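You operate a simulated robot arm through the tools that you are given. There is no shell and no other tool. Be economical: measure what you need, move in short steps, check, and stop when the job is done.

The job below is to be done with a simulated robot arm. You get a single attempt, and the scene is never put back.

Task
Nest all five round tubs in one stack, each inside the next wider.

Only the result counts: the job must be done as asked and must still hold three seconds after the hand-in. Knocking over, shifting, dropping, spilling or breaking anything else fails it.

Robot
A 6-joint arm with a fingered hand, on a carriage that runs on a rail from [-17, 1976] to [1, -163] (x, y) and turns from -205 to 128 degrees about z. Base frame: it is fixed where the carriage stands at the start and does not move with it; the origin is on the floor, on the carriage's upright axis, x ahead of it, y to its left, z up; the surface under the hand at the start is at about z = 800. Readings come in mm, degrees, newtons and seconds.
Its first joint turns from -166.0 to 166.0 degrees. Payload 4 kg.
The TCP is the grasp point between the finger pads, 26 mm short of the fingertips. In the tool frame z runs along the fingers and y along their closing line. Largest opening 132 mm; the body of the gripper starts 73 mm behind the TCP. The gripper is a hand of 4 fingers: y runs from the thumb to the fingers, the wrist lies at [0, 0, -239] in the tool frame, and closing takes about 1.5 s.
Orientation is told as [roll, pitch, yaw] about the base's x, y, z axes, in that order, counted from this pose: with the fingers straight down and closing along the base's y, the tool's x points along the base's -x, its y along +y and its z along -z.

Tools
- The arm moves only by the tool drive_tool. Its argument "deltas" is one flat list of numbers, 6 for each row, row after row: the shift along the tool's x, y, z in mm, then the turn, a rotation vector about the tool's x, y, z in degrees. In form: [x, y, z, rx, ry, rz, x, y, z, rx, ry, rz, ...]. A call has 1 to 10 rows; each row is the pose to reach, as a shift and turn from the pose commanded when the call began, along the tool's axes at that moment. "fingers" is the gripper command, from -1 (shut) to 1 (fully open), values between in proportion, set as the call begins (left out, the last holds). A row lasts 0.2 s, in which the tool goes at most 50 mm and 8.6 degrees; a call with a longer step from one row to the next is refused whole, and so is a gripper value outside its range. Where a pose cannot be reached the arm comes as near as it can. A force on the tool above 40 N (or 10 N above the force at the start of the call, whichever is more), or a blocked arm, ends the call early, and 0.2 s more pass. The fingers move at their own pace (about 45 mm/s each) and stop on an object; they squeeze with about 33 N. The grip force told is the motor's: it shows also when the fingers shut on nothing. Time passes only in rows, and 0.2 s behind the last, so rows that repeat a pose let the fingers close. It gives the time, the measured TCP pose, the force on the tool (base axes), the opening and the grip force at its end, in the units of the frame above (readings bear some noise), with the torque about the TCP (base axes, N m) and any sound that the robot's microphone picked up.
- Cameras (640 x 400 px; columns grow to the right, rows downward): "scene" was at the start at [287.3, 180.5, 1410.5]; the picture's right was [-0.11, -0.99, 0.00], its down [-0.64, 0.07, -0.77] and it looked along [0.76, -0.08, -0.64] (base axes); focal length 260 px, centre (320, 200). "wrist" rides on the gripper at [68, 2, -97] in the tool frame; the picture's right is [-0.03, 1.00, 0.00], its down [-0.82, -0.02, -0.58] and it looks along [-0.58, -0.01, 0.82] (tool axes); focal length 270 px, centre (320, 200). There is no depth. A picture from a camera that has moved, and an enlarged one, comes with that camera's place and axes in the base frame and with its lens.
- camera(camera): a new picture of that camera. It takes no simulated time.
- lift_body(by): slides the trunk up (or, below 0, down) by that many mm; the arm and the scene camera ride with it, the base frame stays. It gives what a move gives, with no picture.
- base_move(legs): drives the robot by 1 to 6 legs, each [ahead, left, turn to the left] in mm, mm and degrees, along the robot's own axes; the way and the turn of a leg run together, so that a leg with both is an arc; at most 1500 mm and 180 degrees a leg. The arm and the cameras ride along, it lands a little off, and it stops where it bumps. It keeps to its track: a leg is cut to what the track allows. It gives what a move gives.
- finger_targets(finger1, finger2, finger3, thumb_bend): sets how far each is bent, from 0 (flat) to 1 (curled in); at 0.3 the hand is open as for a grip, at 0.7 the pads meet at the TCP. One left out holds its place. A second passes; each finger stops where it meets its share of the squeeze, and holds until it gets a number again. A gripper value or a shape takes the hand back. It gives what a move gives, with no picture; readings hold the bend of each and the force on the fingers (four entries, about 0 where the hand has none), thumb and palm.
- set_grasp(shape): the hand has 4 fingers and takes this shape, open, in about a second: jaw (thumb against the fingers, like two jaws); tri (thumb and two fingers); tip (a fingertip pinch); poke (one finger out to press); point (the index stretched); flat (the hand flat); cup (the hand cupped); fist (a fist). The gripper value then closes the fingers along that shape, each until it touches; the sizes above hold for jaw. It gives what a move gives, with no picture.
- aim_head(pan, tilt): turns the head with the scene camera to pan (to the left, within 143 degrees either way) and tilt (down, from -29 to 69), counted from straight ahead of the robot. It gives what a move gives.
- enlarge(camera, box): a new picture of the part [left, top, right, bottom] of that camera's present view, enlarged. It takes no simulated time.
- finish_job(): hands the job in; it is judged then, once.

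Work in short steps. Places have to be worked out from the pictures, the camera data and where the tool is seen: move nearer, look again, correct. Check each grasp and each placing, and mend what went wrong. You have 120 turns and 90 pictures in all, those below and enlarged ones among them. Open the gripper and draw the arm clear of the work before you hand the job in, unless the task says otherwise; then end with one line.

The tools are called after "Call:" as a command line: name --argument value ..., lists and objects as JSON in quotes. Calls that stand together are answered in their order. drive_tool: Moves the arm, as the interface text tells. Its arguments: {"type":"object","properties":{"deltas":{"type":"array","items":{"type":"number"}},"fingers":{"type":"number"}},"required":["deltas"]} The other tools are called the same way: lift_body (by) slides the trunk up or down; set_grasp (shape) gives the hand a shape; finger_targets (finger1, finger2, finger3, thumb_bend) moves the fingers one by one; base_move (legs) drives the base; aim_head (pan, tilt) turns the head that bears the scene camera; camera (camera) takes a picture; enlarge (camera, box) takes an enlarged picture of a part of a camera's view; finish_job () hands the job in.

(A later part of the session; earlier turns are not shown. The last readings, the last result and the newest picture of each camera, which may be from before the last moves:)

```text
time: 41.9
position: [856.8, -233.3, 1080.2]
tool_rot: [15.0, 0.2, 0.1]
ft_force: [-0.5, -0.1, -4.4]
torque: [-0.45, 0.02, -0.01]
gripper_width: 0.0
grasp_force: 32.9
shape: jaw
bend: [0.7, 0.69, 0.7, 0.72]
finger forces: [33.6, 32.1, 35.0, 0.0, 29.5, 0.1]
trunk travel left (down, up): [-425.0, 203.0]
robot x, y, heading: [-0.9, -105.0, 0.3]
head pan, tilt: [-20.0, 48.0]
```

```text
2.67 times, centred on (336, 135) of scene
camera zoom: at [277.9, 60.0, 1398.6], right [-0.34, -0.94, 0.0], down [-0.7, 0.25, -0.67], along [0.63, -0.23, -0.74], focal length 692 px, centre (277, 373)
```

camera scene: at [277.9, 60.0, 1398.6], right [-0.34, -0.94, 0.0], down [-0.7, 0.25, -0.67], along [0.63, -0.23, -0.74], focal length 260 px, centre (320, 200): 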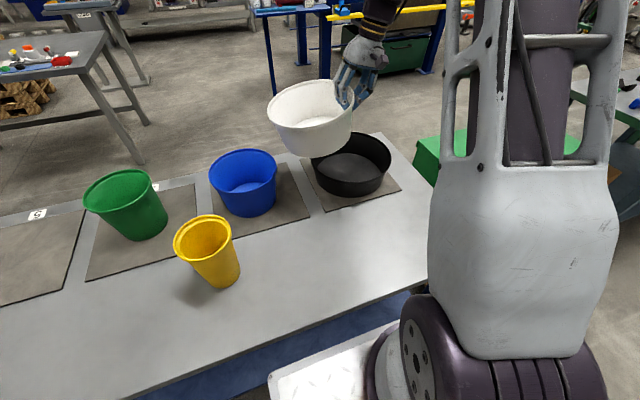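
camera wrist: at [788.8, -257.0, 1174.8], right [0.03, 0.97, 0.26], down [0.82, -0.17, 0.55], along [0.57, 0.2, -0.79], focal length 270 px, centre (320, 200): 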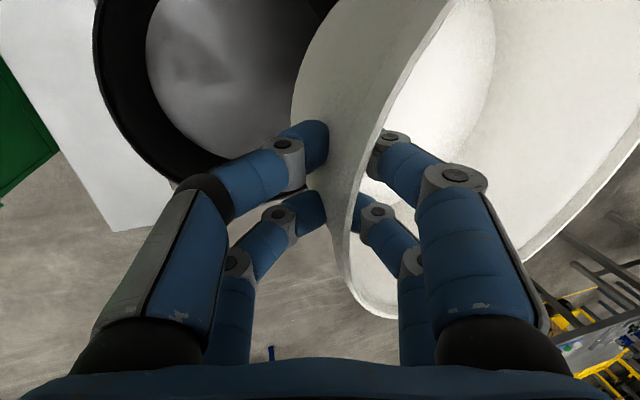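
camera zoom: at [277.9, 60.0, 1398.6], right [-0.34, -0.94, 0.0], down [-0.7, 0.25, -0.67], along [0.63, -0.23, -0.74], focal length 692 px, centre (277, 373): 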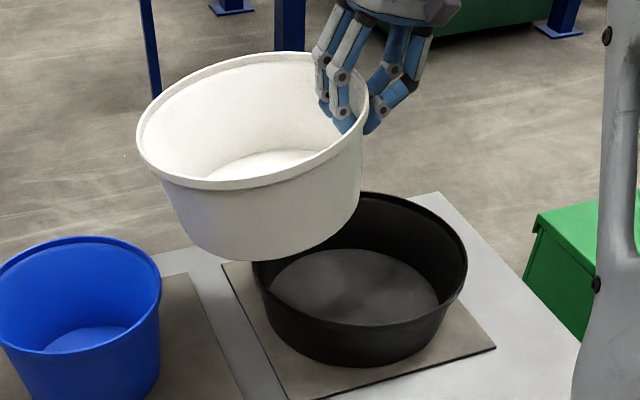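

White droops about 10° to the left; black's centre works out at (852, −260), rim ≈253 mm across. I roll 9° more and move level to put white over black.

Call:
drive_tool --deltas '[1, -30, -10, -3, 0, 0, 2, -60, -21, -6, 0, 0, 4, -90, -32, -9, 0, 0, 4, -118, -42, -9, 0, 0, 4, -118, -42, -9, 0, 0]'

Call:
enlarge --camera "scene" --box '[272, 60, 464, 210]'

```text
time: 43.1
position: [854.8, -359.8, 1092.9]
tool_rot: [24.0, 0.0, 0.1]
ft_force: [0.3, -0.2, -4.0]
torque: [-0.35, 0.01, 0.02]
gripper_width: 0.0
grasp_force: 33.1
shape: jaw
bend: [0.7, 0.69, 0.7, 0.72]
finger forces: [33.2, 31.6, 34.4, 0.1, 30.3, 0.0]
trunk travel left (down, up): [-425.0, 203.0]
robot x, y, heading: [2.6, -100.5, 0.2]
head pan, tilt: [-20.0, 48.0]
```

```text
2.67 times, centred on (368, 135) of scene
camera zoom: at [277.5, 60.0, 1398.7], right [-0.34, -0.94, 0.0], down [-0.7, 0.25, -0.67], along [0.63, -0.23, -0.74], focal length 692 px, centre (192, 373)
```

zoom: 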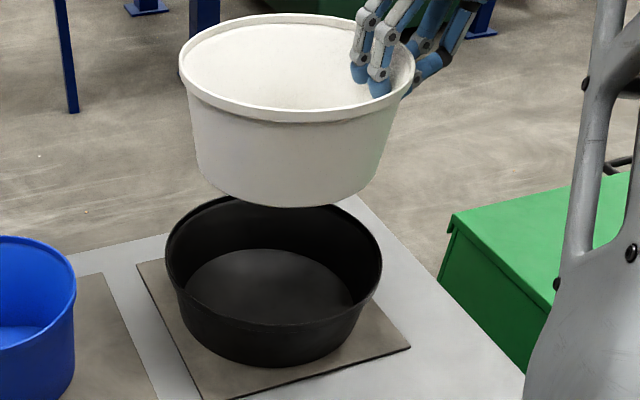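

White hangs level and roughly concentric with black. I lower 115 mm straight down and check.

Call:
drive_tool --deltas '[0, -16, 36, 0, 0, 0, 0, -32, 72, 0, 0, 0, 0, -47, 105, 0, 0, 0, 0, -47, 105, 0, 0, 0]'

Call:
enlarge --camera "scene" --box '[272, 60, 464, 210]'

Call:
camera --camera "wrist"

```text
time: 44.1
position: [852.3, -361.1, 975.2]
tool_rot: [24.0, 0.1, 0.1]
ft_force: [-0.2, 0.0, -3.7]
torque: [-0.3, 0.02, 0.0]
gripper_width: 0.3
grasp_force: 32.4
shape: jaw
bend: [0.7, 0.69, 0.7, 0.72]
finger forces: [33.4, 31.2, 34.2, 0.0, 30.3, 0.0]
trunk travel left (down, up): [-425.0, 203.0]
robot x, y, heading: [2.1, -105.2, 0.3]
head pan, tilt: [-20.0, 48.0]
```

```text
2.67 times, centred on (368, 135) of scene
camera zoom: at [277.5, 60.0, 1398.7], right [-0.34, -0.94, 0.0], down [-0.7, 0.25, -0.67], along [0.63, -0.23, -0.74], focal length 692 px, centre (192, 373)
```

zoom: 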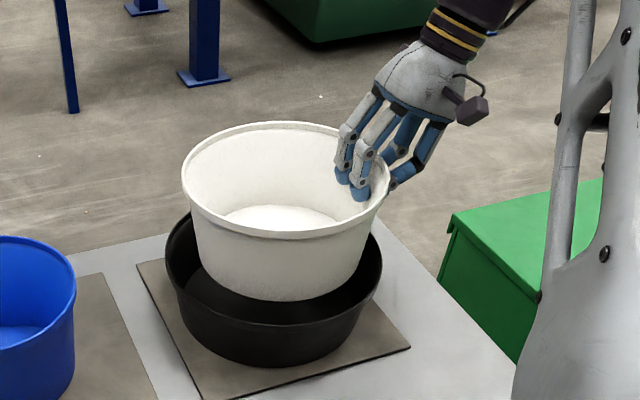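

```text
52 pictures are left
camera wrist: at [784.3, -398.8, 1065.8], right [0.02, 0.91, 0.41], down [0.82, -0.25, 0.52], along [0.58, 0.32, -0.75], focal length 270 px, centre (320, 200)
```

wrist: 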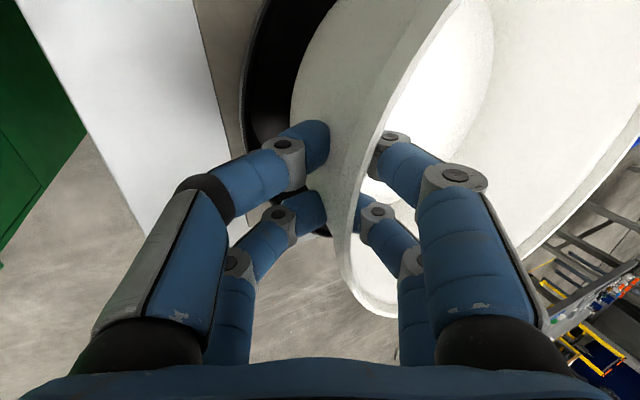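

White's base seems about 20 mm too far −y relative to its rim, so it is over-rolled. I take back 5°, ease slightly +y, and lower a further 55 mm.

Call:
drive_tool --deltas '[-2, 2, 2, 2.5, 0, 0, -5, 4, 2, 5, 0, 0, -5, -4, 20, 5, 0, 0, -5, -12, 38, 5, 0, 0, -5, -18, 52, 5, 0, 0, -5, -18, 52, 5, 0, 0]'

Call:
enlarge --camera "scene" --box '[272, 60, 464, 210]'

```text
time: 45.5
position: [858.0, -354.3, 919.9]
tool_rot: [19.0, 0.0, 0.1]
ft_force: [0.6, 0.7, -3.7]
torque: [-0.35, -0.02, 0.02]
gripper_width: 0.2
grasp_force: 32.6
shape: jaw
bend: [0.7, 0.69, 0.7, 0.72]
finger forces: [33.6, 31.3, 34.1, 0.0, 30.4, 0.0]
trunk travel left (down, up): [-425.0, 203.0]
robot x, y, heading: [4.3, -101.7, 0.2]
head pan, tilt: [-20.0, 48.0]
```

```text
2.67 times, centred on (368, 135) of scene
camera zoom: at [277.5, 60.0, 1398.7], right [-0.34, -0.94, 0.0], down [-0.7, 0.25, -0.67], along [0.63, -0.23, -0.74], focal length 692 px, centre (192, 373)
```

zoom: 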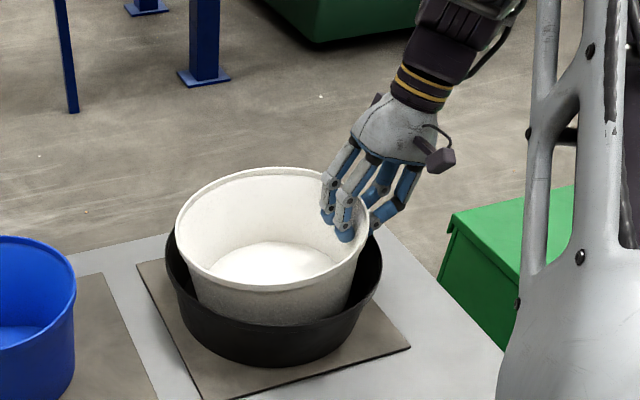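

White is nesting well, centred in black. I lower in small steps until contact.

Call:
drive_tool --deltas '[0, -2.6, 7.5, 0, 0, 0, 0, -4.9, 14.2, 0, 0, 0, 0, -5.9, 17, 0, 0, 0, 0, -6.8, 19.8, 0, 0, 0, 0, -7.5, 21.7, 0, 0, 0]'

Call:
enlarge --camera "scene" --box '[272, 60, 464, 210]'

```text
time: 46.5
position: [859.5, -356.0, 907.8]
tool_rot: [18.8, -0.6, 0.0]
ft_force: [-4.7, 1.6, 17.5]
torque: [-0.5, -0.35, -0.01]
gripper_width: 0.2
grasp_force: 33.1
shape: jaw
bend: [0.7, 0.68, 0.7, 0.72]
finger forces: [34.0, 34.2, 58.0, 0.0, 30.2, 0.0]
trunk travel left (down, up): [-425.0, 203.0]
robot x, y, heading: [2.7, -104.3, 0.0]
head pan, tilt: [-20.0, 48.0]
stopped in row 4: the force on the tool passed its limit at 43 N (the readings are from after the stop); the commanded pose is now the measured one
```

```text
2.67 times, centred on (368, 135) of scene
camera zoom: at [276.6, 60.2, 1398.8], right [-0.34, -0.94, 0.0], down [-0.7, 0.25, -0.67], along [0.63, -0.23, -0.74], focal length 692 px, centre (192, 373)
```

zoom: 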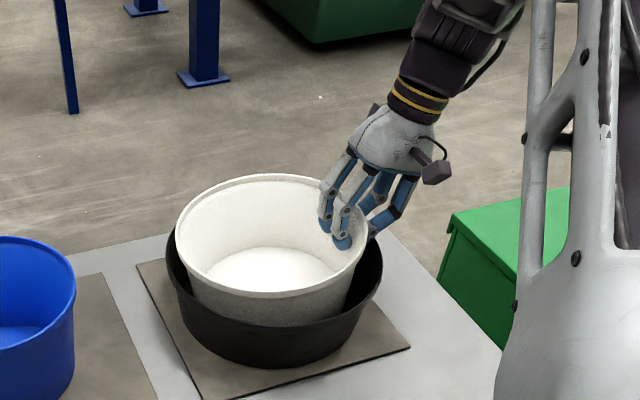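

Contact was felt at z≈908. I open a little to let white settle.

Call:
drive_tool --deltas '[0, 0, 0, 0, 0, 0, 0, 0, 0, 0, 0, 0, 0, 0, 0, 0, 0, 0, 0, 0, 0, 0, 0, 0]' --fingers -0.6

Call:
enlarge --camera "scene" --box '[272, 60, 464, 210]'

Call:
camera --camera "wrist"

```text
time: 47.5
position: [858.7, -354.9, 906.6]
tool_rot: [18.8, -0.6, 0.1]
ft_force: [5.7, 3.2, 28.9]
torque: [-0.6, -0.45, -0.02]
gripper_width: 23.6
grasp_force: 0.0
shape: jaw
bend: [0.73, 0.73, 0.76, 0.71]
finger forces: [0.0, 0.0, 23.5, 0.0, 6.7, 0.0]
trunk travel left (down, up): [-425.0, 203.0]
robot x, y, heading: [-3.6, -100.6, -0.0]
head pan, tilt: [-20.0, 48.0]
```

```text
2.67 times, centred on (368, 135) of scene
camera zoom: at [276.5, 60.3, 1398.9], right [-0.34, -0.94, 0.0], down [-0.7, 0.25, -0.67], along [0.63, -0.23, -0.74], focal length 692 px, centre (192, 373)
```

zoom: 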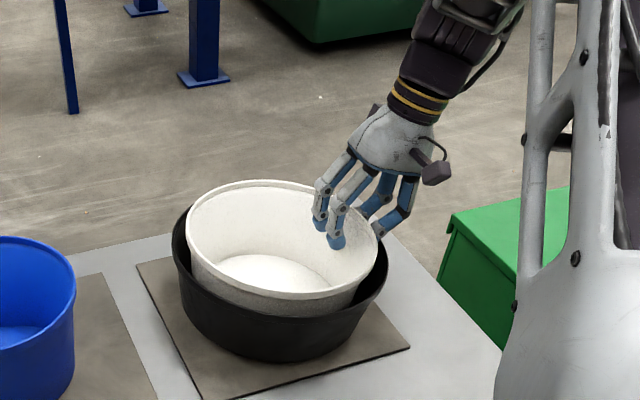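

```text
48 pictures are left
camera wrist: at [789.9, -384.7, 999.0], right [0.02, 0.95, 0.32], down [0.81, -0.21, 0.55], along [0.59, 0.25, -0.77], focal length 270 px, centre (320, 200)
```

wrist: 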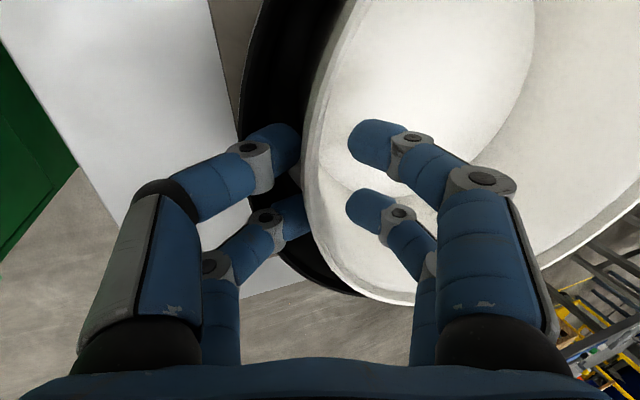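

White has settled, but the thumb-side finger presses on black's rim. I lift straight up to free it.

Call:
drive_tool --deltas '[0, 3.2, -9.5, 0, 0, 0, 0, 9.7, -28.4, 0, 0, 0, 0, 23, -66, 0, 0, 0, 0, 39, -113, 0, 0, 0]'

Call:
enlarge --camera "scene" --box '[272, 60, 464, 210]'

Call:
camera --camera "wrist"

```text
time: 48.5
position: [859.2, -355.1, 1024.2]
tool_rot: [18.9, -0.4, -0.1]
ft_force: [0.2, 0.2, -0.9]
torque: [0.01, 0.02, 0.0]
gripper_width: 26.2
grasp_force: 0.1
shape: jaw
bend: [0.73, 0.73, 0.73, 0.7]
finger forces: [0.0, 0.1, 0.1, 0.0, 0.1, 0.1]
trunk travel left (down, up): [-425.0, 203.0]
robot x, y, heading: [-1.5, -99.0, -0.1]
head pan, tilt: [-20.0, 48.0]
```

```text
2.67 times, centred on (368, 135) of scene
camera zoom: at [277.9, 59.7, 1398.6], right [-0.34, -0.94, 0.0], down [-0.7, 0.25, -0.67], along [0.63, -0.23, -0.74], focal length 692 px, centre (192, 373)
```

zoom: 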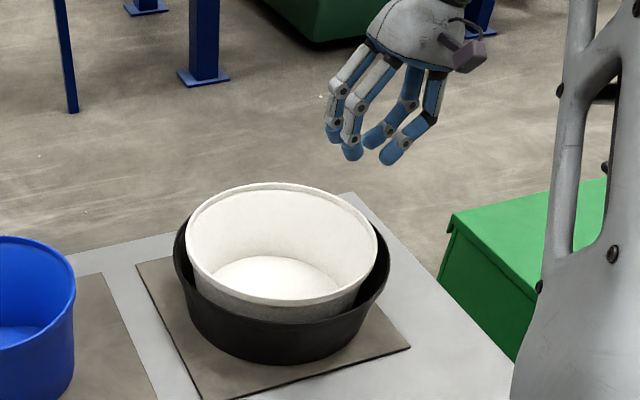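

```text
46 pictures are left
camera wrist: at [790.0, -383.3, 1116.4], right [0.02, 0.95, 0.32], down [0.81, -0.21, 0.55], along [0.58, 0.25, -0.77], focal length 270 px, centre (320, 200)
```

wrist: 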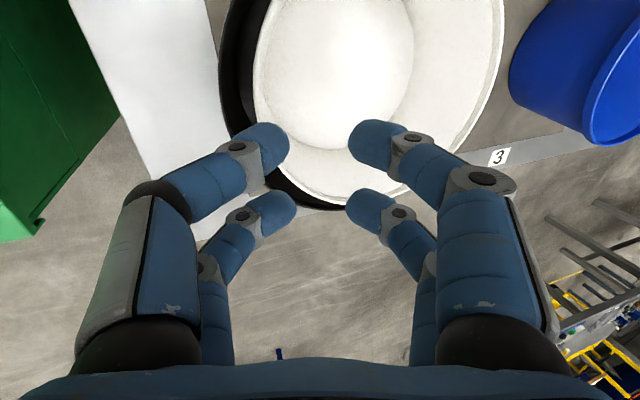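

White now sits nested and level in black, stack centre about (843, −255). Next I raise the hand, move to blue, and look at it from above.

Call:
drive_tool --deltas '[0, 16, -45, 0, 0, 0, 12, 54, -70, 2, 0, 0, 25, 98, -70, 4, 0, 0, 38, 142, -60, 6, 0, 0, 50, 187, -50, 8, 0, 0, 62, 232, -40, 11, 0, 0, 75, 277, -25, 11, 0, 0, 90, 322, -8, 11, 0, 0, 100, 362, 8, 11, 0, 0, 100, 362, 8, 11, 0, 0]'

Call:
aim_head --pan -6 --tilt 48

Call:
camera --camera "wrist"

Call:
enlarge --camera "scene" --box '[220, 110, 420, 235]'

```text
refused: row 8 steps farther than a row can; nothing moved
```

```text
time: 49.3
position: [859.3, -353.0, 1024.0]
tool_rot: [18.8, -0.6, 0.0]
ft_force: [-0.2, -0.2, 0.6]
torque: [-0.01, -0.01, 0.01]
gripper_width: 26.2
grasp_force: 0.0
shape: jaw
bend: [0.73, 0.73, 0.73, 0.7]
finger forces: [0.0, 0.0, 0.0, 0.1, 0.0, 0.0]
trunk travel left (down, up): [-425.0, 203.0]
robot x, y, heading: [-1.5, -104.1, -0.1]
head pan, tilt: [-6.0, 48.0]
```

```text
45 pictures are left
camera wrist: at [789.9, -383.2, 1116.7], right [0.02, 0.95, 0.32], down [0.81, -0.21, 0.55], along [0.58, 0.25, -0.77], focal length 270 px, centre (320, 200)
```

wrist: 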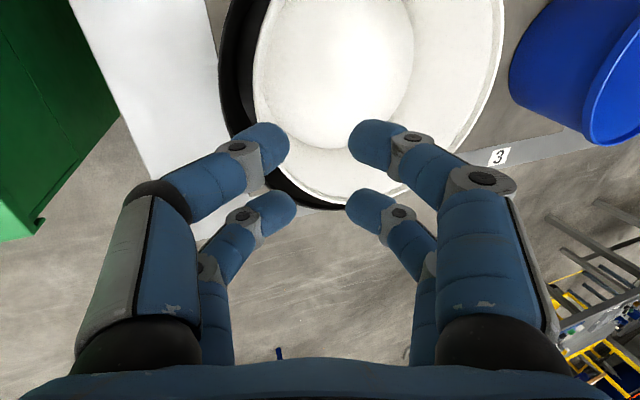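

```text
3.20 times, centred on (320, 172) of scene
camera zoom: at [281.7, 78.5, 1398.7], right [-0.1, -0.99, 0.0], down [-0.74, 0.08, -0.67], along [0.67, -0.07, -0.74], focal length 831 px, centre (320, 288)
```

zoom: 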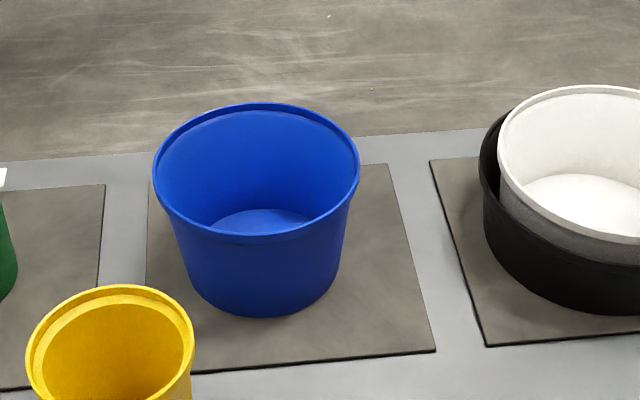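

Blue: rim ≈184 mm, height ≈130, centre about (857, 72). I resend the move in even steps to a hover above its −y wall with 9° roll.

Call:
drive_tool --deltas '[0, 37.4, 16.8, 1.2, 0, 0, 0, 74.8, 33.7, 2.4, 0, 0, 0, 112, 50.5, 3.6, 0, 0, 0, 149.7, 67.4, 4.8, 0, 0, 0, 187, 84, 6, 0, 0, 0, 224.5, 101, 7.2, 0, 0, 0, 262, 118, 8.4, 0, 0, 2, 299.4, 134.8, 9.8, 0, 0, 2, 299.4, 134.8, 9.8, 0, 0]' --fingers -0.2

Call:
camera --camera "wrist"

Call:
enlarge --camera "scene" --box '[220, 110, 420, 235]'

```text
time: 51.3
position: [855.8, -27.8, 995.5]
tool_rot: [9.0, -0.6, 0.0]
ft_force: [0.5, -0.3, 0.5]
torque: [0.04, 0.0, 0.01]
gripper_width: 52.5
grasp_force: 0.0
shape: jaw
bend: [0.73, 0.73, 0.73, 0.7]
finger forces: [0.1, 0.0, 0.0, 0.1, 0.0, 0.0]
trunk travel left (down, up): [-425.0, 203.0]
robot x, y, heading: [4.6, -107.8, 0.1]
head pan, tilt: [-6.0, 48.0]
```

```text
43 pictures are left
camera wrist: at [787.9, -40.7, 1090.8], right [0.03, 0.99, 0.16], down [0.81, -0.11, 0.57], along [0.58, 0.11, -0.8], focal length 270 px, centre (320, 200)
```

wrist: 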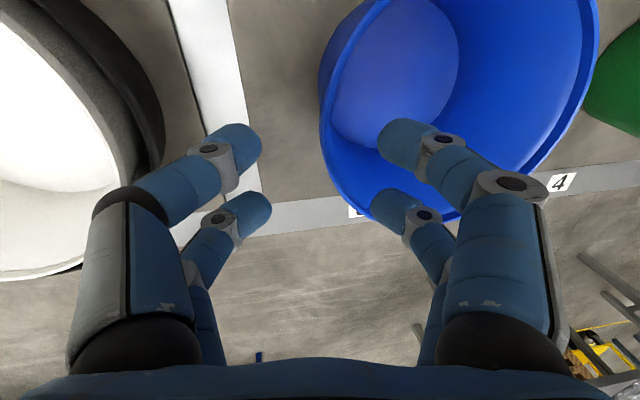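

```text
3.20 times, centred on (320, 172) of scene
camera zoom: at [281.7, 78.5, 1398.7], right [-0.1, -0.99, 0.0], down [-0.74, 0.08, -0.67], along [0.67, -0.07, -0.74], focal length 831 px, centre (320, 288)
```

zoom: 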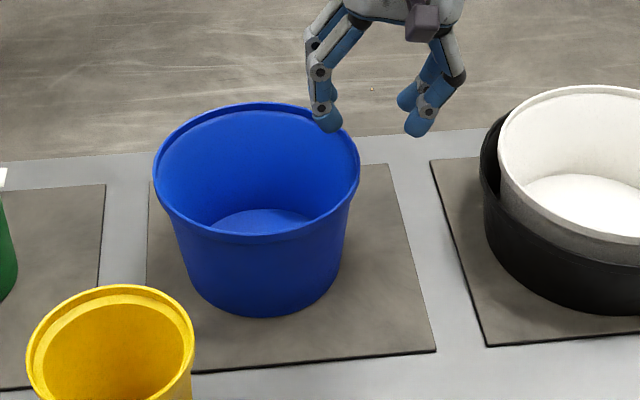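

Blue's wall lies about as judged with its centre slightly nearer (x≈848). I descend about 74 mm along the tool with small corrections.

Call:
drive_tool --deltas '[4, 1, 30, 0, 0, 0, 8, 2, 55, 0, 0, 0, 8, 2, 74, 0, 0, 0]'

Call:
camera --camera "wrist"

Call:
enlarge --camera "scene" --box '[220, 110, 420, 235]'

```text
time: 52.1
position: [849.7, -14.0, 921.1]
tool_rot: [9.0, -0.5, -0.1]
ft_force: [0.1, -0.3, -0.5]
torque: [-0.01, 0.01, 0.02]
gripper_width: 52.3
grasp_force: 0.0
shape: jaw
bend: [0.73, 0.73, 0.73, 0.7]
finger forces: [0.1, 0.0, 0.0, 0.1, 0.1, 0.0]
trunk travel left (down, up): [-425.0, 203.0]
robot x, y, heading: [-0.8, -99.1, 0.1]
head pan, tilt: [-6.0, 48.0]
```

```text
41 pictures are left
camera wrist: at [780.2, -27.1, 1017.2], right [0.03, 0.99, 0.16], down [0.81, -0.11, 0.57], along [0.58, 0.11, -0.8], focal length 270 px, centre (320, 200)
```

wrist: 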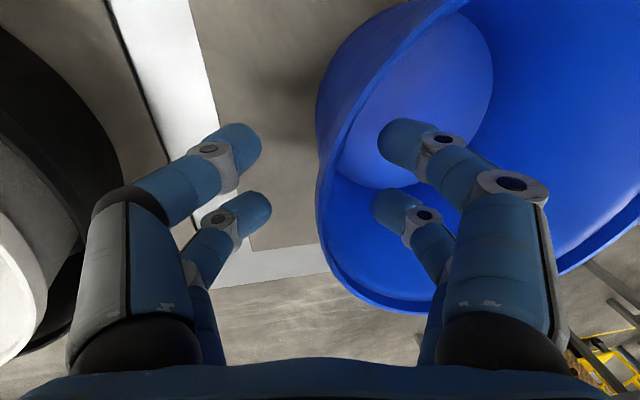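

```text
3.20 times, centred on (320, 172) of scene
camera zoom: at [281.6, 78.5, 1398.7], right [-0.1, -0.99, 0.0], down [-0.74, 0.08, -0.67], along [0.67, -0.07, -0.74], focal length 831 px, centre (320, 288)
```

zoom: 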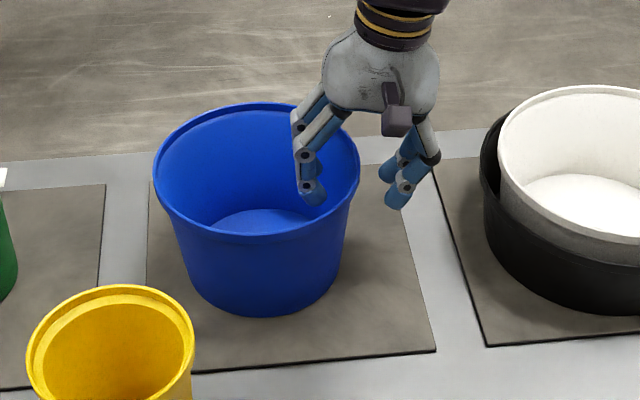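

The wall is centred between the fingers. I close, then lift 30 mm.

Call:
drive_tool --deltas '[0, 0, 0, 0, 0, 0, 0, 0, 0, 0, 0, 0, 0, 0, 0, 0, 0, 0, 0, 0, 0, 0, 0, 0, 0, 0, 0, 0, 0, 0, 0, 0, 0, 0, 0, 0, 0, 0, 0, 0, 0, 0]' --fingers -1

Call:
drive_tool --deltas '[0, 1, -5, 0, 0, 0, 0, 2, -15, 0, 0, 0, 0, 5, -30, 0, 0, 0, 0, 5, -30, 0, 0, 0]'

Call:
enlarge --camera "scene" --box '[220, 110, 420, 235]'

```text
time: 53.7
position: [849.4, -14.2, 921.2]
tool_rot: [9.0, -0.6, 0.0]
ft_force: [0.3, 0.4, -0.4]
torque: [-0.06, 0.01, -0.03]
gripper_width: 0.0
grasp_force: 32.7
shape: jaw
bend: [0.72, 0.71, 0.65, 0.69]
finger forces: [29.3, 30.2, 29.3, 0.0, 29.1, 0.0]
trunk travel left (down, up): [-425.0, 203.0]
robot x, y, heading: [1.2, -102.6, 0.1]
head pan, tilt: [-6.0, 48.0]
```

```text
time: 54.7
position: [847.7, -13.7, 952.8]
tool_rot: [9.0, -0.3, 0.0]
ft_force: [0.5, 0.9, -3.2]
torque: [-0.23, -0.02, 0.02]
gripper_width: 0.0
grasp_force: 32.6
shape: jaw
bend: [0.72, 0.71, 0.65, 0.68]
finger forces: [31.9, 32.0, 31.6, 0.0, 31.1, 0.1]
trunk travel left (down, up): [-425.0, 203.0]
robot x, y, heading: [0.4, -104.6, -0.1]
head pan, tilt: [-6.0, 48.0]
```

```text
3.20 times, centred on (320, 172) of scene
camera zoom: at [281.9, 78.6, 1398.6], right [-0.1, -0.99, 0.0], down [-0.74, 0.08, -0.67], along [0.67, -0.07, -0.74], focal length 831 px, centre (320, 288)
```

zoom: 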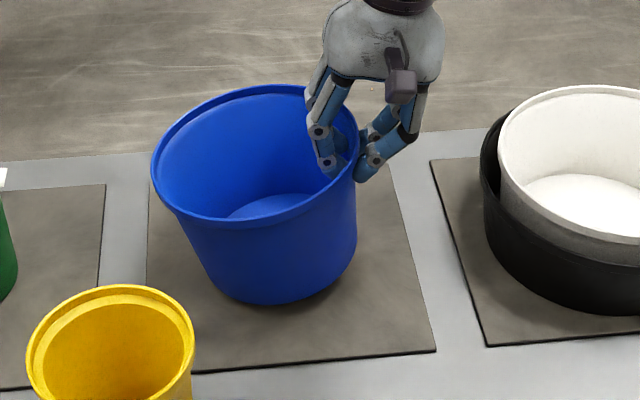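

Blue is held with about 7° droop. I roll 7° and lift high, then shift level (−y) over the stack.

Call:
drive_tool --deltas '[0, 5, -31, -3, 0, 0, 0, 10, -62, -7, 0, 0, 0, 15, -93, -7, 0, 0, 0, 19.6, -123.5, -7, 0, 0, 0, 19.6, -123.5, -7, 0, 0]'

Call:
drive_tool --deltas '[0, -45, -13, 0, 0, 0, 0, -90, -26, 0, 0, 0, 1, -135, -38.5, 0, 0, 0, 1, -180, -51.5, 0, 0, 0, 2, -225, -64.5, 0, 0, 0, 2, -270, -77.5, 0, 0, 0, 2, -314, -90, 0, 0, 0, 2, -314, -90, 0, 0, 0]'

Call:
aim_head --pan -25 --tilt 48

Call:
enlarge --camera "scene" --box '[240, 60, 432, 210]'

```text
time: 55.9
position: [849.1, -13.4, 1076.3]
tool_rot: [16.0, -0.5, 0.1]
ft_force: [0.0, 0.0, -2.8]
torque: [-0.27, -0.01, 0.0]
gripper_width: 0.0
grasp_force: 32.9
shape: jaw
bend: [0.72, 0.71, 0.65, 0.68]
finger forces: [32.0, 31.7, 31.9, 0.0, 31.1, 0.1]
trunk travel left (down, up): [-425.0, 203.0]
robot x, y, heading: [-0.9, -101.8, 0.1]
head pan, tilt: [-6.0, 48.0]
```

```text
time: 57.7
position: [844.3, -341.4, 1076.3]
tool_rot: [16.0, -0.5, 0.1]
ft_force: [0.2, -0.6, -2.9]
torque: [-0.23, -0.03, 0.01]
gripper_width: 0.0
grasp_force: 32.5
shape: jaw
bend: [0.72, 0.71, 0.65, 0.68]
finger forces: [32.0, 31.6, 32.2, 0.1, 31.1, 0.0]
trunk travel left (down, up): [-425.0, 203.0]
robot x, y, heading: [-0.2, -103.8, 0.2]
head pan, tilt: [-6.0, 48.0]
```

```text
time: 58.5
position: [843.3, -342.2, 1075.8]
tool_rot: [16.1, -0.6, 0.0]
ft_force: [-0.2, 0.6, -3.5]
torque: [-0.24, 0.04, -0.01]
gripper_width: 0.1
grasp_force: 33.4
shape: jaw
bend: [0.72, 0.71, 0.65, 0.68]
finger forces: [32.1, 31.6, 32.2, 0.0, 31.0, 0.0]
trunk travel left (down, up): [-425.0, 203.0]
robot x, y, heading: [1.8, -102.1, -0.1]
head pan, tilt: [-25.0, 48.0]
```

```text
2.67 times, centred on (336, 135) of scene
camera zoom: at [274.9, 53.5, 1398.7], right [-0.42, -0.91, 0.0], down [-0.67, 0.31, -0.67], along [0.61, -0.28, -0.74], focal length 692 px, centre (277, 373)
```

zoom: 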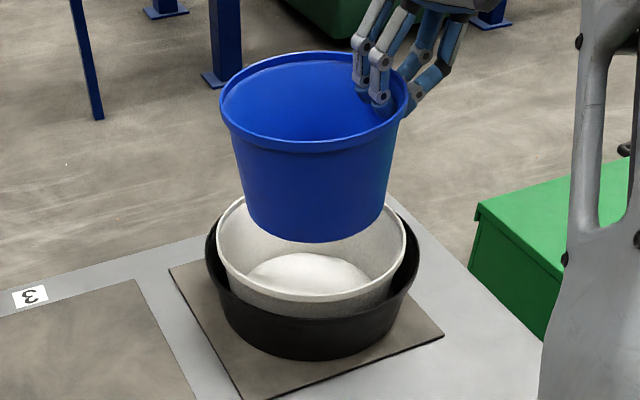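

Blue hangs upright over white's centre. I lower 110 mm and check.

Call:
drive_tool --deltas '[0, -10, 35, 0, 0, 0, 0, -20, 70, 0, 0, 0, 0, -30.3, 105.7, 0, 0, 0, 0, -30.3, 105.7, 0, 0, 0]'

Call:
enlarge --camera "scene" --box '[240, 60, 432, 210]'

```text
time: 59.5
position: [846.2, -340.3, 965.8]
tool_rot: [16.1, -0.5, 0.0]
ft_force: [-1.0, 0.9, -2.4]
torque: [-0.28, 0.0, 0.01]
gripper_width: 0.0
grasp_force: 33.1
shape: jaw
bend: [0.72, 0.71, 0.65, 0.68]
finger forces: [32.3, 31.5, 32.0, 0.1, 31.1, 0.0]
trunk travel left (down, up): [-425.0, 203.0]
robot x, y, heading: [-1.6, -106.1, 0.0]
head pan, tilt: [-25.0, 48.0]
```

```text
2.67 times, centred on (336, 135) of scene
camera zoom: at [274.9, 53.5, 1398.7], right [-0.42, -0.91, 0.0], down [-0.67, 0.31, -0.67], along [0.61, -0.28, -0.74], focal length 692 px, centre (277, 373)
```

zoom: 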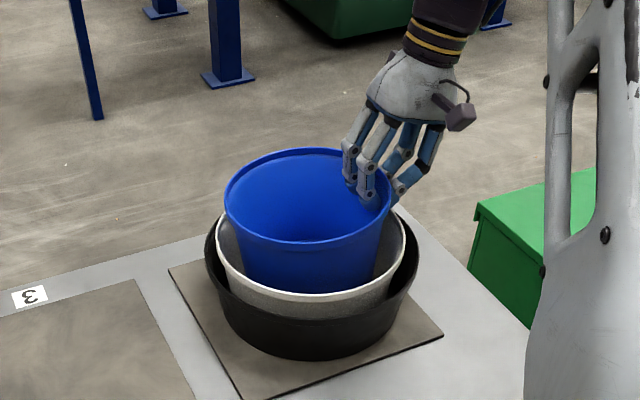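

Blue is well inside white. I continue down in fine steps, watching for contact.

Call:
drive_tool --deltas '[0, -3.3, 11.5, 0, 0, 0, 0, -5.5, 19.2, 0, 0, 0, 0, -6.6, 23, 0, 0, 0]'

```text
time: 60.3
position: [846.5, -341.8, 942.4]
tool_rot: [16.1, -0.5, 0.0]
ft_force: [0.9, -0.1, -2.7]
torque: [-0.28, -0.01, 0.03]
gripper_width: 0.2
grasp_force: 33.4
shape: jaw
bend: [0.72, 0.71, 0.65, 0.68]
finger forces: [32.2, 31.5, 32.0, 0.0, 31.2, 0.1]
trunk travel left (down, up): [-425.0, 203.0]
robot x, y, heading: [-3.0, -104.5, -0.1]
head pan, tilt: [-25.0, 48.0]
```

No contact yet; 2 mm steps now.

Call:
drive_tool --deltas '[0, -0.6, 1.9, 0, 0, 0, 0, -1.1, 3.8, 0, 0, 0, 0, -1.7, 5.8, 0, 0, 0, 0, -2.2, 7.7, 0, 0, 0]'

Call:
enlarge --camera "scene" --box '[240, 60, 432, 210]'

```text
time: 61.3
position: [848.0, -341.3, 934.6]
tool_rot: [16.0, -0.6, 0.0]
ft_force: [0.5, -0.8, -2.1]
torque: [-0.12, -0.02, -0.04]
gripper_width: 0.0
grasp_force: 33.4
shape: jaw
bend: [0.72, 0.71, 0.65, 0.68]
finger forces: [31.7, 30.8, 31.5, 0.0, 30.9, 0.1]
trunk travel left (down, up): [-425.0, 203.0]
robot x, y, heading: [-0.1, -101.4, -0.0]
head pan, tilt: [-25.0, 48.0]
```

```text
2.67 times, centred on (336, 135) of scene
camera zoom: at [274.8, 53.5, 1398.7], right [-0.42, -0.91, 0.0], down [-0.67, 0.31, -0.67], along [0.61, -0.28, -0.74], focal length 692 px, centre (277, 373)
```

zoom: 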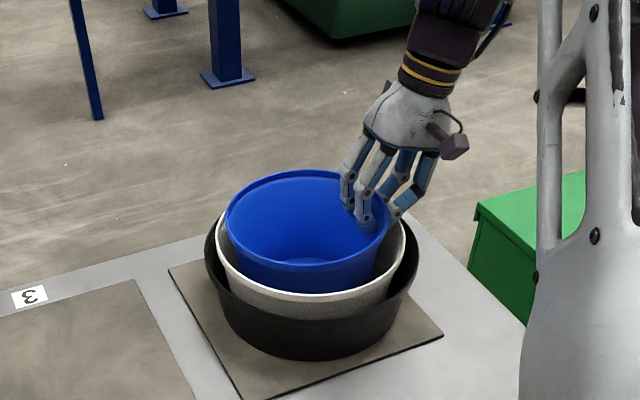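

The torque drop suggests first contact with the floor. I go 2 mm more, then open only slightly.

Call:
drive_tool --deltas '[0, -0.6, 1.9, 0, 0, 0]'

Call:
drive_tool --deltas '[0, 0, 0, 0, 0, 0, 0, 0, 0, 0, 0, 0, 0, 0, 0, 0, 0, 0]' --fingers -0.75

Call:
camera --camera "wrist"

```text
time: 61.7
position: [846.2, -341.1, 932.9]
tool_rot: [15.9, -0.6, 0.1]
ft_force: [-0.2, -0.9, 0.9]
torque: [-0.1, -0.07, -0.02]
gripper_width: 0.0
grasp_force: 32.5
shape: jaw
bend: [0.72, 0.71, 0.66, 0.68]
finger forces: [31.5, 30.9, 33.4, 0.0, 30.8, 0.0]
trunk travel left (down, up): [-425.0, 203.0]
robot x, y, heading: [-1.1, -104.2, 0.1]
head pan, tilt: [-25.0, 48.0]
```

```text
time: 62.5
position: [847.3, -339.7, 934.0]
tool_rot: [16.0, -0.5, 0.0]
ft_force: [0.4, 3.6, 10.6]
torque: [-0.17, -0.05, 0.03]
gripper_width: 14.8
grasp_force: 0.0
shape: jaw
bend: [0.72, 0.72, 0.74, 0.71]
finger forces: [0.0, 0.0, 7.3, 0.0, 4.0, 0.0]
trunk travel left (down, up): [-425.0, 203.0]
robot x, y, heading: [0.1, -105.7, 0.4]
head pan, tilt: [-25.0, 48.0]
```

```text
35 pictures are left
camera wrist: at [777.6, -365.7, 1027.2], right [0.02, 0.96, 0.28], down [0.81, -0.18, 0.56], along [0.58, 0.21, -0.78], focal length 270 px, centre (320, 200)
```

wrist: 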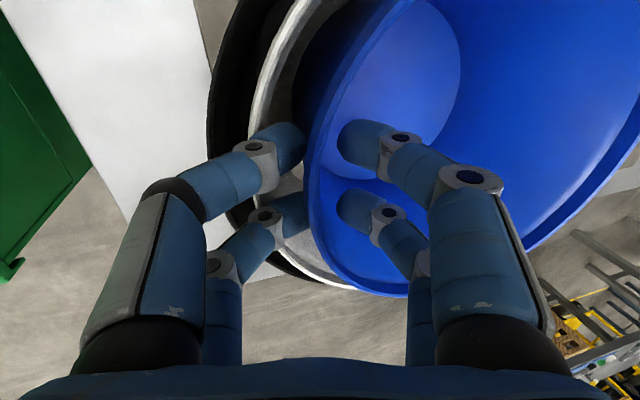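

Blue is released; the thumb side just touches white. I lift straight up.

Call:
drive_tool --deltas '[0, 2, -5, 0, 0, 0, 0, 7, -20, 0, 0, 0, 0, 16, -53, 0, 0, 0, 0, 28, -96, 0, 0, 0, 0, 28, -96, 0, 0, 0]'

Call:
enlarge --camera "scene" --box '[240, 60, 432, 210]'

Call:
camera --camera "wrist"

```text
time: 63.7
position: [844.4, -339.4, 1032.8]
tool_rot: [16.0, -0.6, 0.1]
ft_force: [0.0, -0.4, -0.2]
torque: [0.0, 0.0, -0.03]
gripper_width: 16.6
grasp_force: 0.0
shape: jaw
bend: [0.72, 0.72, 0.72, 0.7]
finger forces: [0.0, 0.0, 0.1, 0.0, 0.0, 0.0]
trunk travel left (down, up): [-425.0, 203.0]
robot x, y, heading: [2.8, -101.0, -0.1]
head pan, tilt: [-25.0, 48.0]
```

```text
2.67 times, centred on (336, 135) of scene
camera zoom: at [274.9, 53.5, 1398.7], right [-0.42, -0.91, 0.0], down [-0.67, 0.31, -0.67], along [0.61, -0.28, -0.74], focal length 692 px, centre (277, 373)
```

zoom: 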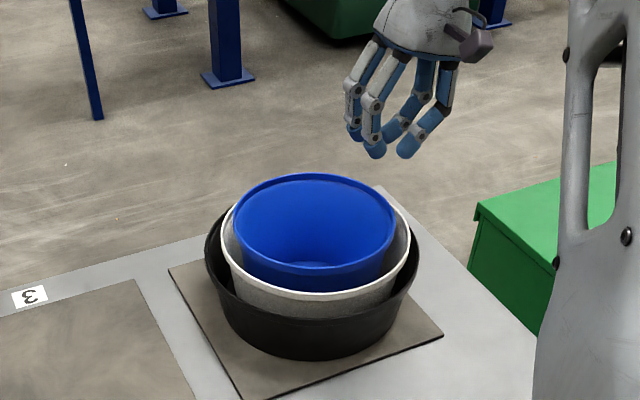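

```text
33 pictures are left
camera wrist: at [775.6, -365.5, 1126.1], right [0.02, 0.96, 0.28], down [0.81, -0.18, 0.56], along [0.58, 0.21, -0.78], focal length 270 px, centre (320, 200)
```

wrist: 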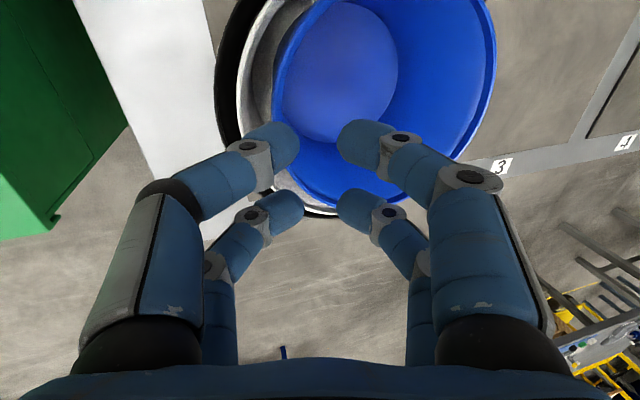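

Blue is nested cleanly; stack centre about (843, −255). I shift the base to y≈0 and turn the head to green.

Call:
base_move --legs '[[0, 102, 0]]'

Call:
aim_head --pan 15 --tilt 48

Call:
enlarge --camera "scene" --box '[220, 80, 460, 230]'

```text
time: 64.8
position: [843.5, -235.5, 1032.2]
tool_rot: [16.0, -0.5, 0.0]
ft_force: [-1.3, -0.1, 0.1]
torque: [0.0, -0.03, 0.03]
gripper_width: 16.5
grasp_force: 0.1
shape: jaw
bend: [0.72, 0.72, 0.72, 0.7]
finger forces: [0.0, 0.1, 0.0, 0.0, 0.1, 0.0]
trunk travel left (down, up): [-425.0, 203.0]
robot x, y, heading: [-0.4, -1.4, 0.2]
head pan, tilt: [-25.0, 48.0]
```

```text
time: 65.9
position: [843.6, -235.2, 1031.7]
tool_rot: [16.0, -0.5, -0.1]
ft_force: [-0.5, 0.0, 0.3]
torque: [0.0, -0.01, 0.02]
gripper_width: 16.4
grasp_force: 0.0
shape: jaw
bend: [0.72, 0.72, 0.72, 0.7]
finger forces: [0.1, 0.0, 0.0, 0.0, 0.1, 0.1]
trunk travel left (down, up): [-425.0, 203.0]
robot x, y, heading: [-0.2, 1.5, 0.1]
head pan, tilt: [15.0, 48.0]
```

```text
2.67 times, centred on (340, 155) of scene
camera zoom: at [278.8, 211.9, 1398.7], right [0.26, -0.97, 0.0], down [-0.72, -0.19, -0.67], along [0.65, 0.17, -0.74], focal length 692 px, centre (267, 320)
```

zoom: 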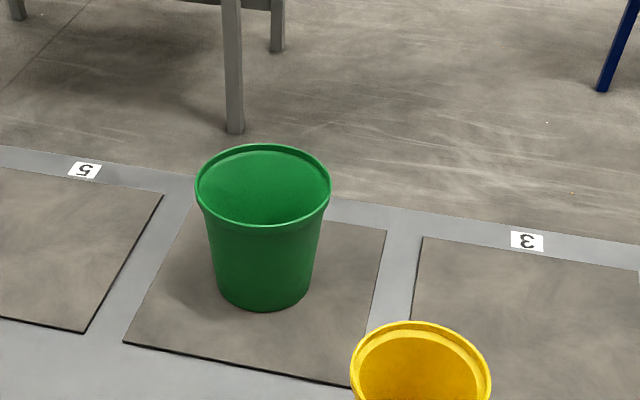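

Green: rim ≈149 mm, height ≈146, centre about (869, 369). I move to hover above its −y wall with 7° roll.

Call:
drive_tool --deltas '[-2.3, 45, 15, 1, 0, 0, -4.6, 90, 30, 2, 0, 0, -7, 135, 45, 3, 0, 0, -9.2, 180, 60, 4, 0, 0, -11.5, 225, 75, 5, 0, 0, -13.8, 270, 90, 6, 0, 0, -16, 315, 105, 7, 0, 0, -18.4, 360, 120, 8, 0, 0, -21, 405, 135, 9, 0, 0, -23, 450, 150, 9, 0, 0]' --fingers -0.2

Call:
drive_tool --deltas '[-1, 25, 6, 0, 0, 0, -2, 51, 13, 0, 0, 0, -2, 51, 13, 0, 0, 0]'

Call:
camera --camera "wrist"

```text
time: 68.1
position: [864.4, 238.3, 1016.7]
tool_rot: [7.1, -0.5, -0.3]
ft_force: [0.1, -1.4, 0.8]
torque: [-0.01, 0.0, -0.01]
gripper_width: 52.2
grasp_force: 0.2
shape: jaw
bend: [0.73, 0.73, 0.73, 0.7]
finger forces: [0.1, 0.0, 0.0, 0.1, 0.1, 0.0]
trunk travel left (down, up): [-425.0, 203.0]
robot x, y, heading: [1.0, -1.6, -0.1]
head pan, tilt: [15.0, 48.0]
```

```text
time: 68.9
position: [868.8, 290.1, 1009.8]
tool_rot: [7.0, -0.4, -0.1]
ft_force: [-0.2, -0.7, -0.1]
torque: [-0.03, -0.02, -0.03]
gripper_width: 52.8
grasp_force: 0.1
shape: jaw
bend: [0.73, 0.73, 0.73, 0.7]
finger forces: [0.0, 0.0, 0.1, 0.0, 0.1, 0.0]
trunk travel left (down, up): [-425.0, 203.0]
robot x, y, heading: [-0.9, 1.4, 0.1]
head pan, tilt: [15.0, 48.0]
```

```text
31 pictures are left
camera wrist: at [799.0, 280.2, 1105.7], right [0.03, 0.99, 0.12], down [0.81, -0.09, 0.58], along [0.58, 0.08, -0.81], focal length 270 px, centre (320, 200)
```

wrist: 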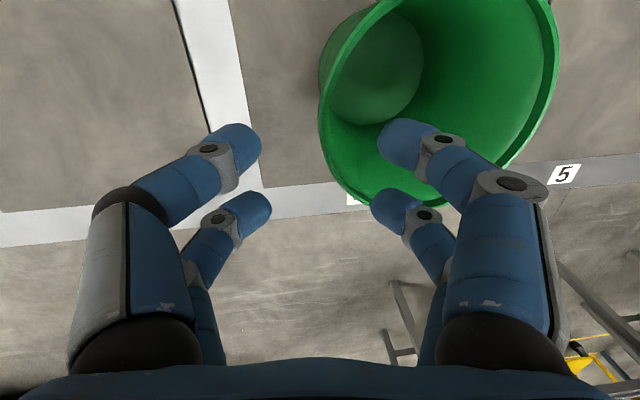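

Green's centre refines to about (856, 370), left wall at y≈299. I descend 74 mm with small corrections.

Call:
drive_tool --deltas '[6, 1, 30, 0, 0, 0, 12, 2, 55, 0, 0, 0, 12, 2, 74, 0, 0, 0]'

Call:
camera --camera "wrist"

Call:
enlarge --camera "scene" --box '[220, 80, 460, 230]'

```text
time: 69.7
position: [857.7, 301.1, 932.8]
tool_rot: [7.0, -0.5, -0.1]
ft_force: [0.5, -0.8, -0.3]
torque: [-0.03, 0.02, -0.01]
gripper_width: 52.7
grasp_force: 0.0
shape: jaw
bend: [0.73, 0.73, 0.73, 0.7]
finger forces: [0.0, 0.0, 0.0, 0.0, 0.0, 0.1]
trunk travel left (down, up): [-425.0, 203.0]
robot x, y, heading: [-0.1, 3.3, -0.1]
head pan, tilt: [15.0, 48.0]
```

```text
30 pictures are left
camera wrist: at [788.8, 291.5, 1029.9], right [0.03, 0.99, 0.12], down [0.81, -0.09, 0.58], along [0.58, 0.08, -0.81], focal length 270 px, centre (320, 200)
```

wrist: 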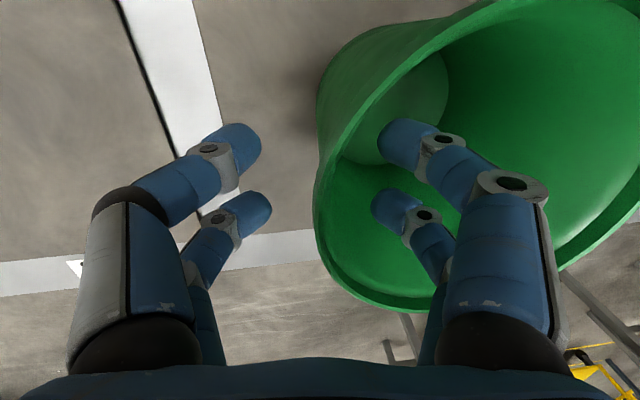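

```text
2.67 times, centred on (340, 155) of scene
camera zoom: at [278.6, 211.9, 1398.8], right [0.26, -0.97, 0.0], down [-0.72, -0.19, -0.67], along [0.65, 0.17, -0.74], focal length 692 px, centre (267, 320)
```

zoom: 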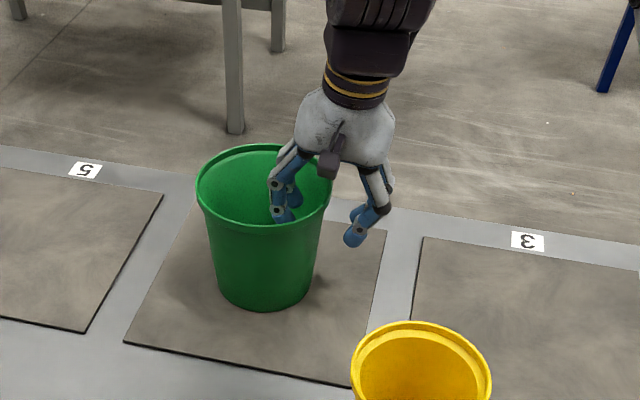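

The wall is centred between the fingers. I close and lift 30 mm.

Call:
drive_tool --deltas '[0, 0, 0, 0, 0, 0, 0, 0, 0, 0, 0, 0, 0, 0, 0, 0, 0, 0, 0, 0, 0, 0, 0, 0, 0, 0, 0, 0, 0, 0, 0, 0, 0, 0, 0, 0, 0, 0, 0, 0, 0, 0]' --fingers -1

Call:
drive_tool --deltas '[0, 1, -5, 0, 0, 0, 0, 2, -15, 0, 0, 0, 0, 4, -30, 0, 0, 0, 0, 4, -30, 0, 0, 0]'

Call:
enlarge --camera "scene" --box '[220, 80, 460, 230]'

```text
time: 71.3
position: [858.2, 302.6, 932.8]
tool_rot: [7.0, -0.5, -0.1]
ft_force: [-0.3, -0.3, 0.2]
torque: [-0.06, 0.05, 0.06]
gripper_width: 0.1
grasp_force: 33.1
shape: jaw
bend: [0.7, 0.7, 0.7, 0.7]
finger forces: [29.7, 29.8, 29.4, 0.0, 29.7, 0.1]
trunk travel left (down, up): [-425.0, 203.0]
robot x, y, heading: [-1.6, 1.2, -0.3]
head pan, tilt: [15.0, 48.0]
```

```text
time: 72.3
position: [859.1, 301.3, 962.4]
tool_rot: [7.1, -0.5, -0.1]
ft_force: [0.6, -0.2, -2.3]
torque: [-0.15, 0.01, -0.01]
gripper_width: 0.1
grasp_force: 33.0
shape: jaw
bend: [0.7, 0.7, 0.7, 0.7]
finger forces: [31.4, 30.3, 30.9, 0.0, 30.3, 0.0]
trunk travel left (down, up): [-425.0, 203.0]
robot x, y, heading: [-1.4, 2.8, -0.2]
head pan, tilt: [15.0, 48.0]
```

```text
2.67 times, centred on (340, 155) of scene
camera zoom: at [278.9, 212.0, 1398.7], right [0.26, -0.97, 0.0], down [-0.72, -0.19, -0.67], along [0.65, 0.17, -0.74], focal length 692 px, centre (267, 320)
```

zoom: 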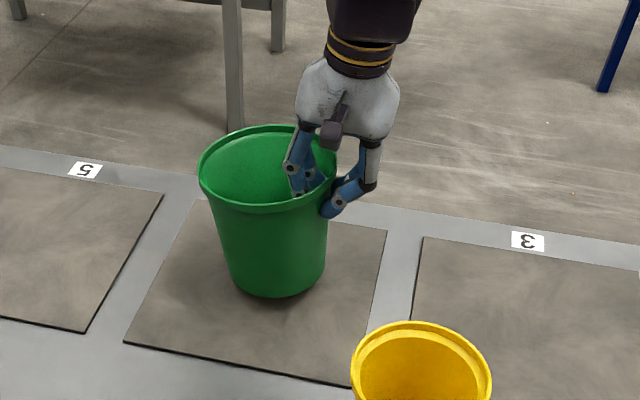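

Green is held with about 6° droop. I roll 6°, lift 150 mm, then traverse level toward the stack.

Call:
drive_tool --deltas '[0, 4, -37, -3, 0, 0, 0, 9, -75, -6, 0, 0, 0, 14, -112, -6, 0, 0, 0, 18.3, -149, -6, 0, 0, 0, 18.3, -149, -6, 0, 0]'

Call:
drive_tool --deltas '[0, -43.4, -10, 0, 0, 0, 0, -86.8, -20, 0, 0, 0, 1, -130.2, -30, 0, 0, 0, 3, -173.6, -40, 0, 0, 0, 5, -217, -50, 0, 0, 0, 7, -260.4, -60, 0, 0, 0, 7, -303.8, -70, 0, 0, 0]'

Call:
drive_tool --deltas '[0, -43.4, -10, 0, 0, 0, 0, -86.8, -20, 0, 0, 0, 1, -130.2, -30, 0, 0, 0, 3, -173.6, -40, 0, 0, 0, 5, -217, -50, 0, 0, 0, 6, -260.4, -60, 0, 0, 0, 6, -303.8, -70, 0, 0, 0, 6, -303.8, -70, 0, 0, 0]'

Call:
aim_head --pan -30 --tilt 48

Call:
camera --camera "scene"

```text
time: 73.5
position: [858.1, 301.1, 1113.6]
tool_rot: [13.0, -0.4, -0.1]
ft_force: [-0.1, 0.5, -2.8]
torque: [-0.13, 0.05, 0.01]
gripper_width: 0.0
grasp_force: 32.8
shape: jaw
bend: [0.7, 0.7, 0.7, 0.7]
finger forces: [31.8, 30.5, 31.6, 0.0, 30.5, 0.0]
trunk travel left (down, up): [-425.0, 203.0]
robot x, y, heading: [0.0, 3.9, 0.2]
head pan, tilt: [15.0, 48.0]
```

```text
time: 75.1
position: [846.4, -10.4, 1114.7]
tool_rot: [13.0, -0.5, -0.1]
ft_force: [1.9, 0.6, -2.5]
torque: [-0.19, 0.02, 0.01]
gripper_width: 0.3
grasp_force: 33.1
shape: jaw
bend: [0.7, 0.7, 0.7, 0.7]
finger forces: [32.1, 30.5, 31.6, 0.0, 30.6, 0.0]
trunk travel left (down, up): [-425.0, 203.0]
robot x, y, heading: [-1.5, 1.8, -0.4]
head pan, tilt: [15.0, 48.0]
```

```text
time: 76.9
position: [841.8, -322.4, 1111.9]
tool_rot: [13.1, -0.4, 0.0]
ft_force: [-0.3, -0.6, -1.3]
torque: [-0.12, 0.0, -0.02]
gripper_width: 0.1
grasp_force: 33.2
shape: jaw
bend: [0.7, 0.7, 0.7, 0.7]
finger forces: [32.2, 30.6, 31.9, 0.0, 30.6, 0.1]
trunk travel left (down, up): [-425.0, 203.0]
robot x, y, heading: [-2.0, 1.4, -0.3]
head pan, tilt: [15.0, 48.0]
```

```text
time: 78.0
position: [841.1, -323.2, 1111.4]
tool_rot: [12.9, -0.6, -0.1]
ft_force: [0.5, 0.0, -2.6]
torque: [-0.14, 0.0, 0.0]
gripper_width: 0.1
grasp_force: 32.8
shape: jaw
bend: [0.7, 0.7, 0.7, 0.7]
finger forces: [32.2, 30.6, 32.0, 0.1, 30.6, 0.0]
trunk travel left (down, up): [-425.0, 203.0]
robot x, y, heading: [1.7, 4.4, 0.1]
head pan, tilt: [-30.0, 48.0]
```

```text
27 pictures are left
camera scene: at [271.0, 152.2, 1398.7], right [-0.5, -0.87, 0.0], down [-0.64, 0.37, -0.67], along [0.58, -0.33, -0.74], focal length 260 px, centre (320, 200)
```

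scene: 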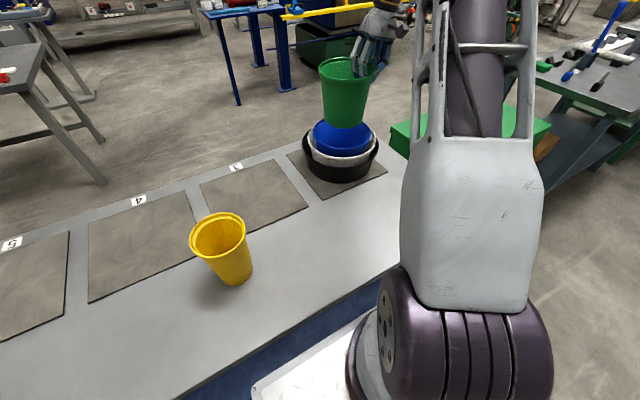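

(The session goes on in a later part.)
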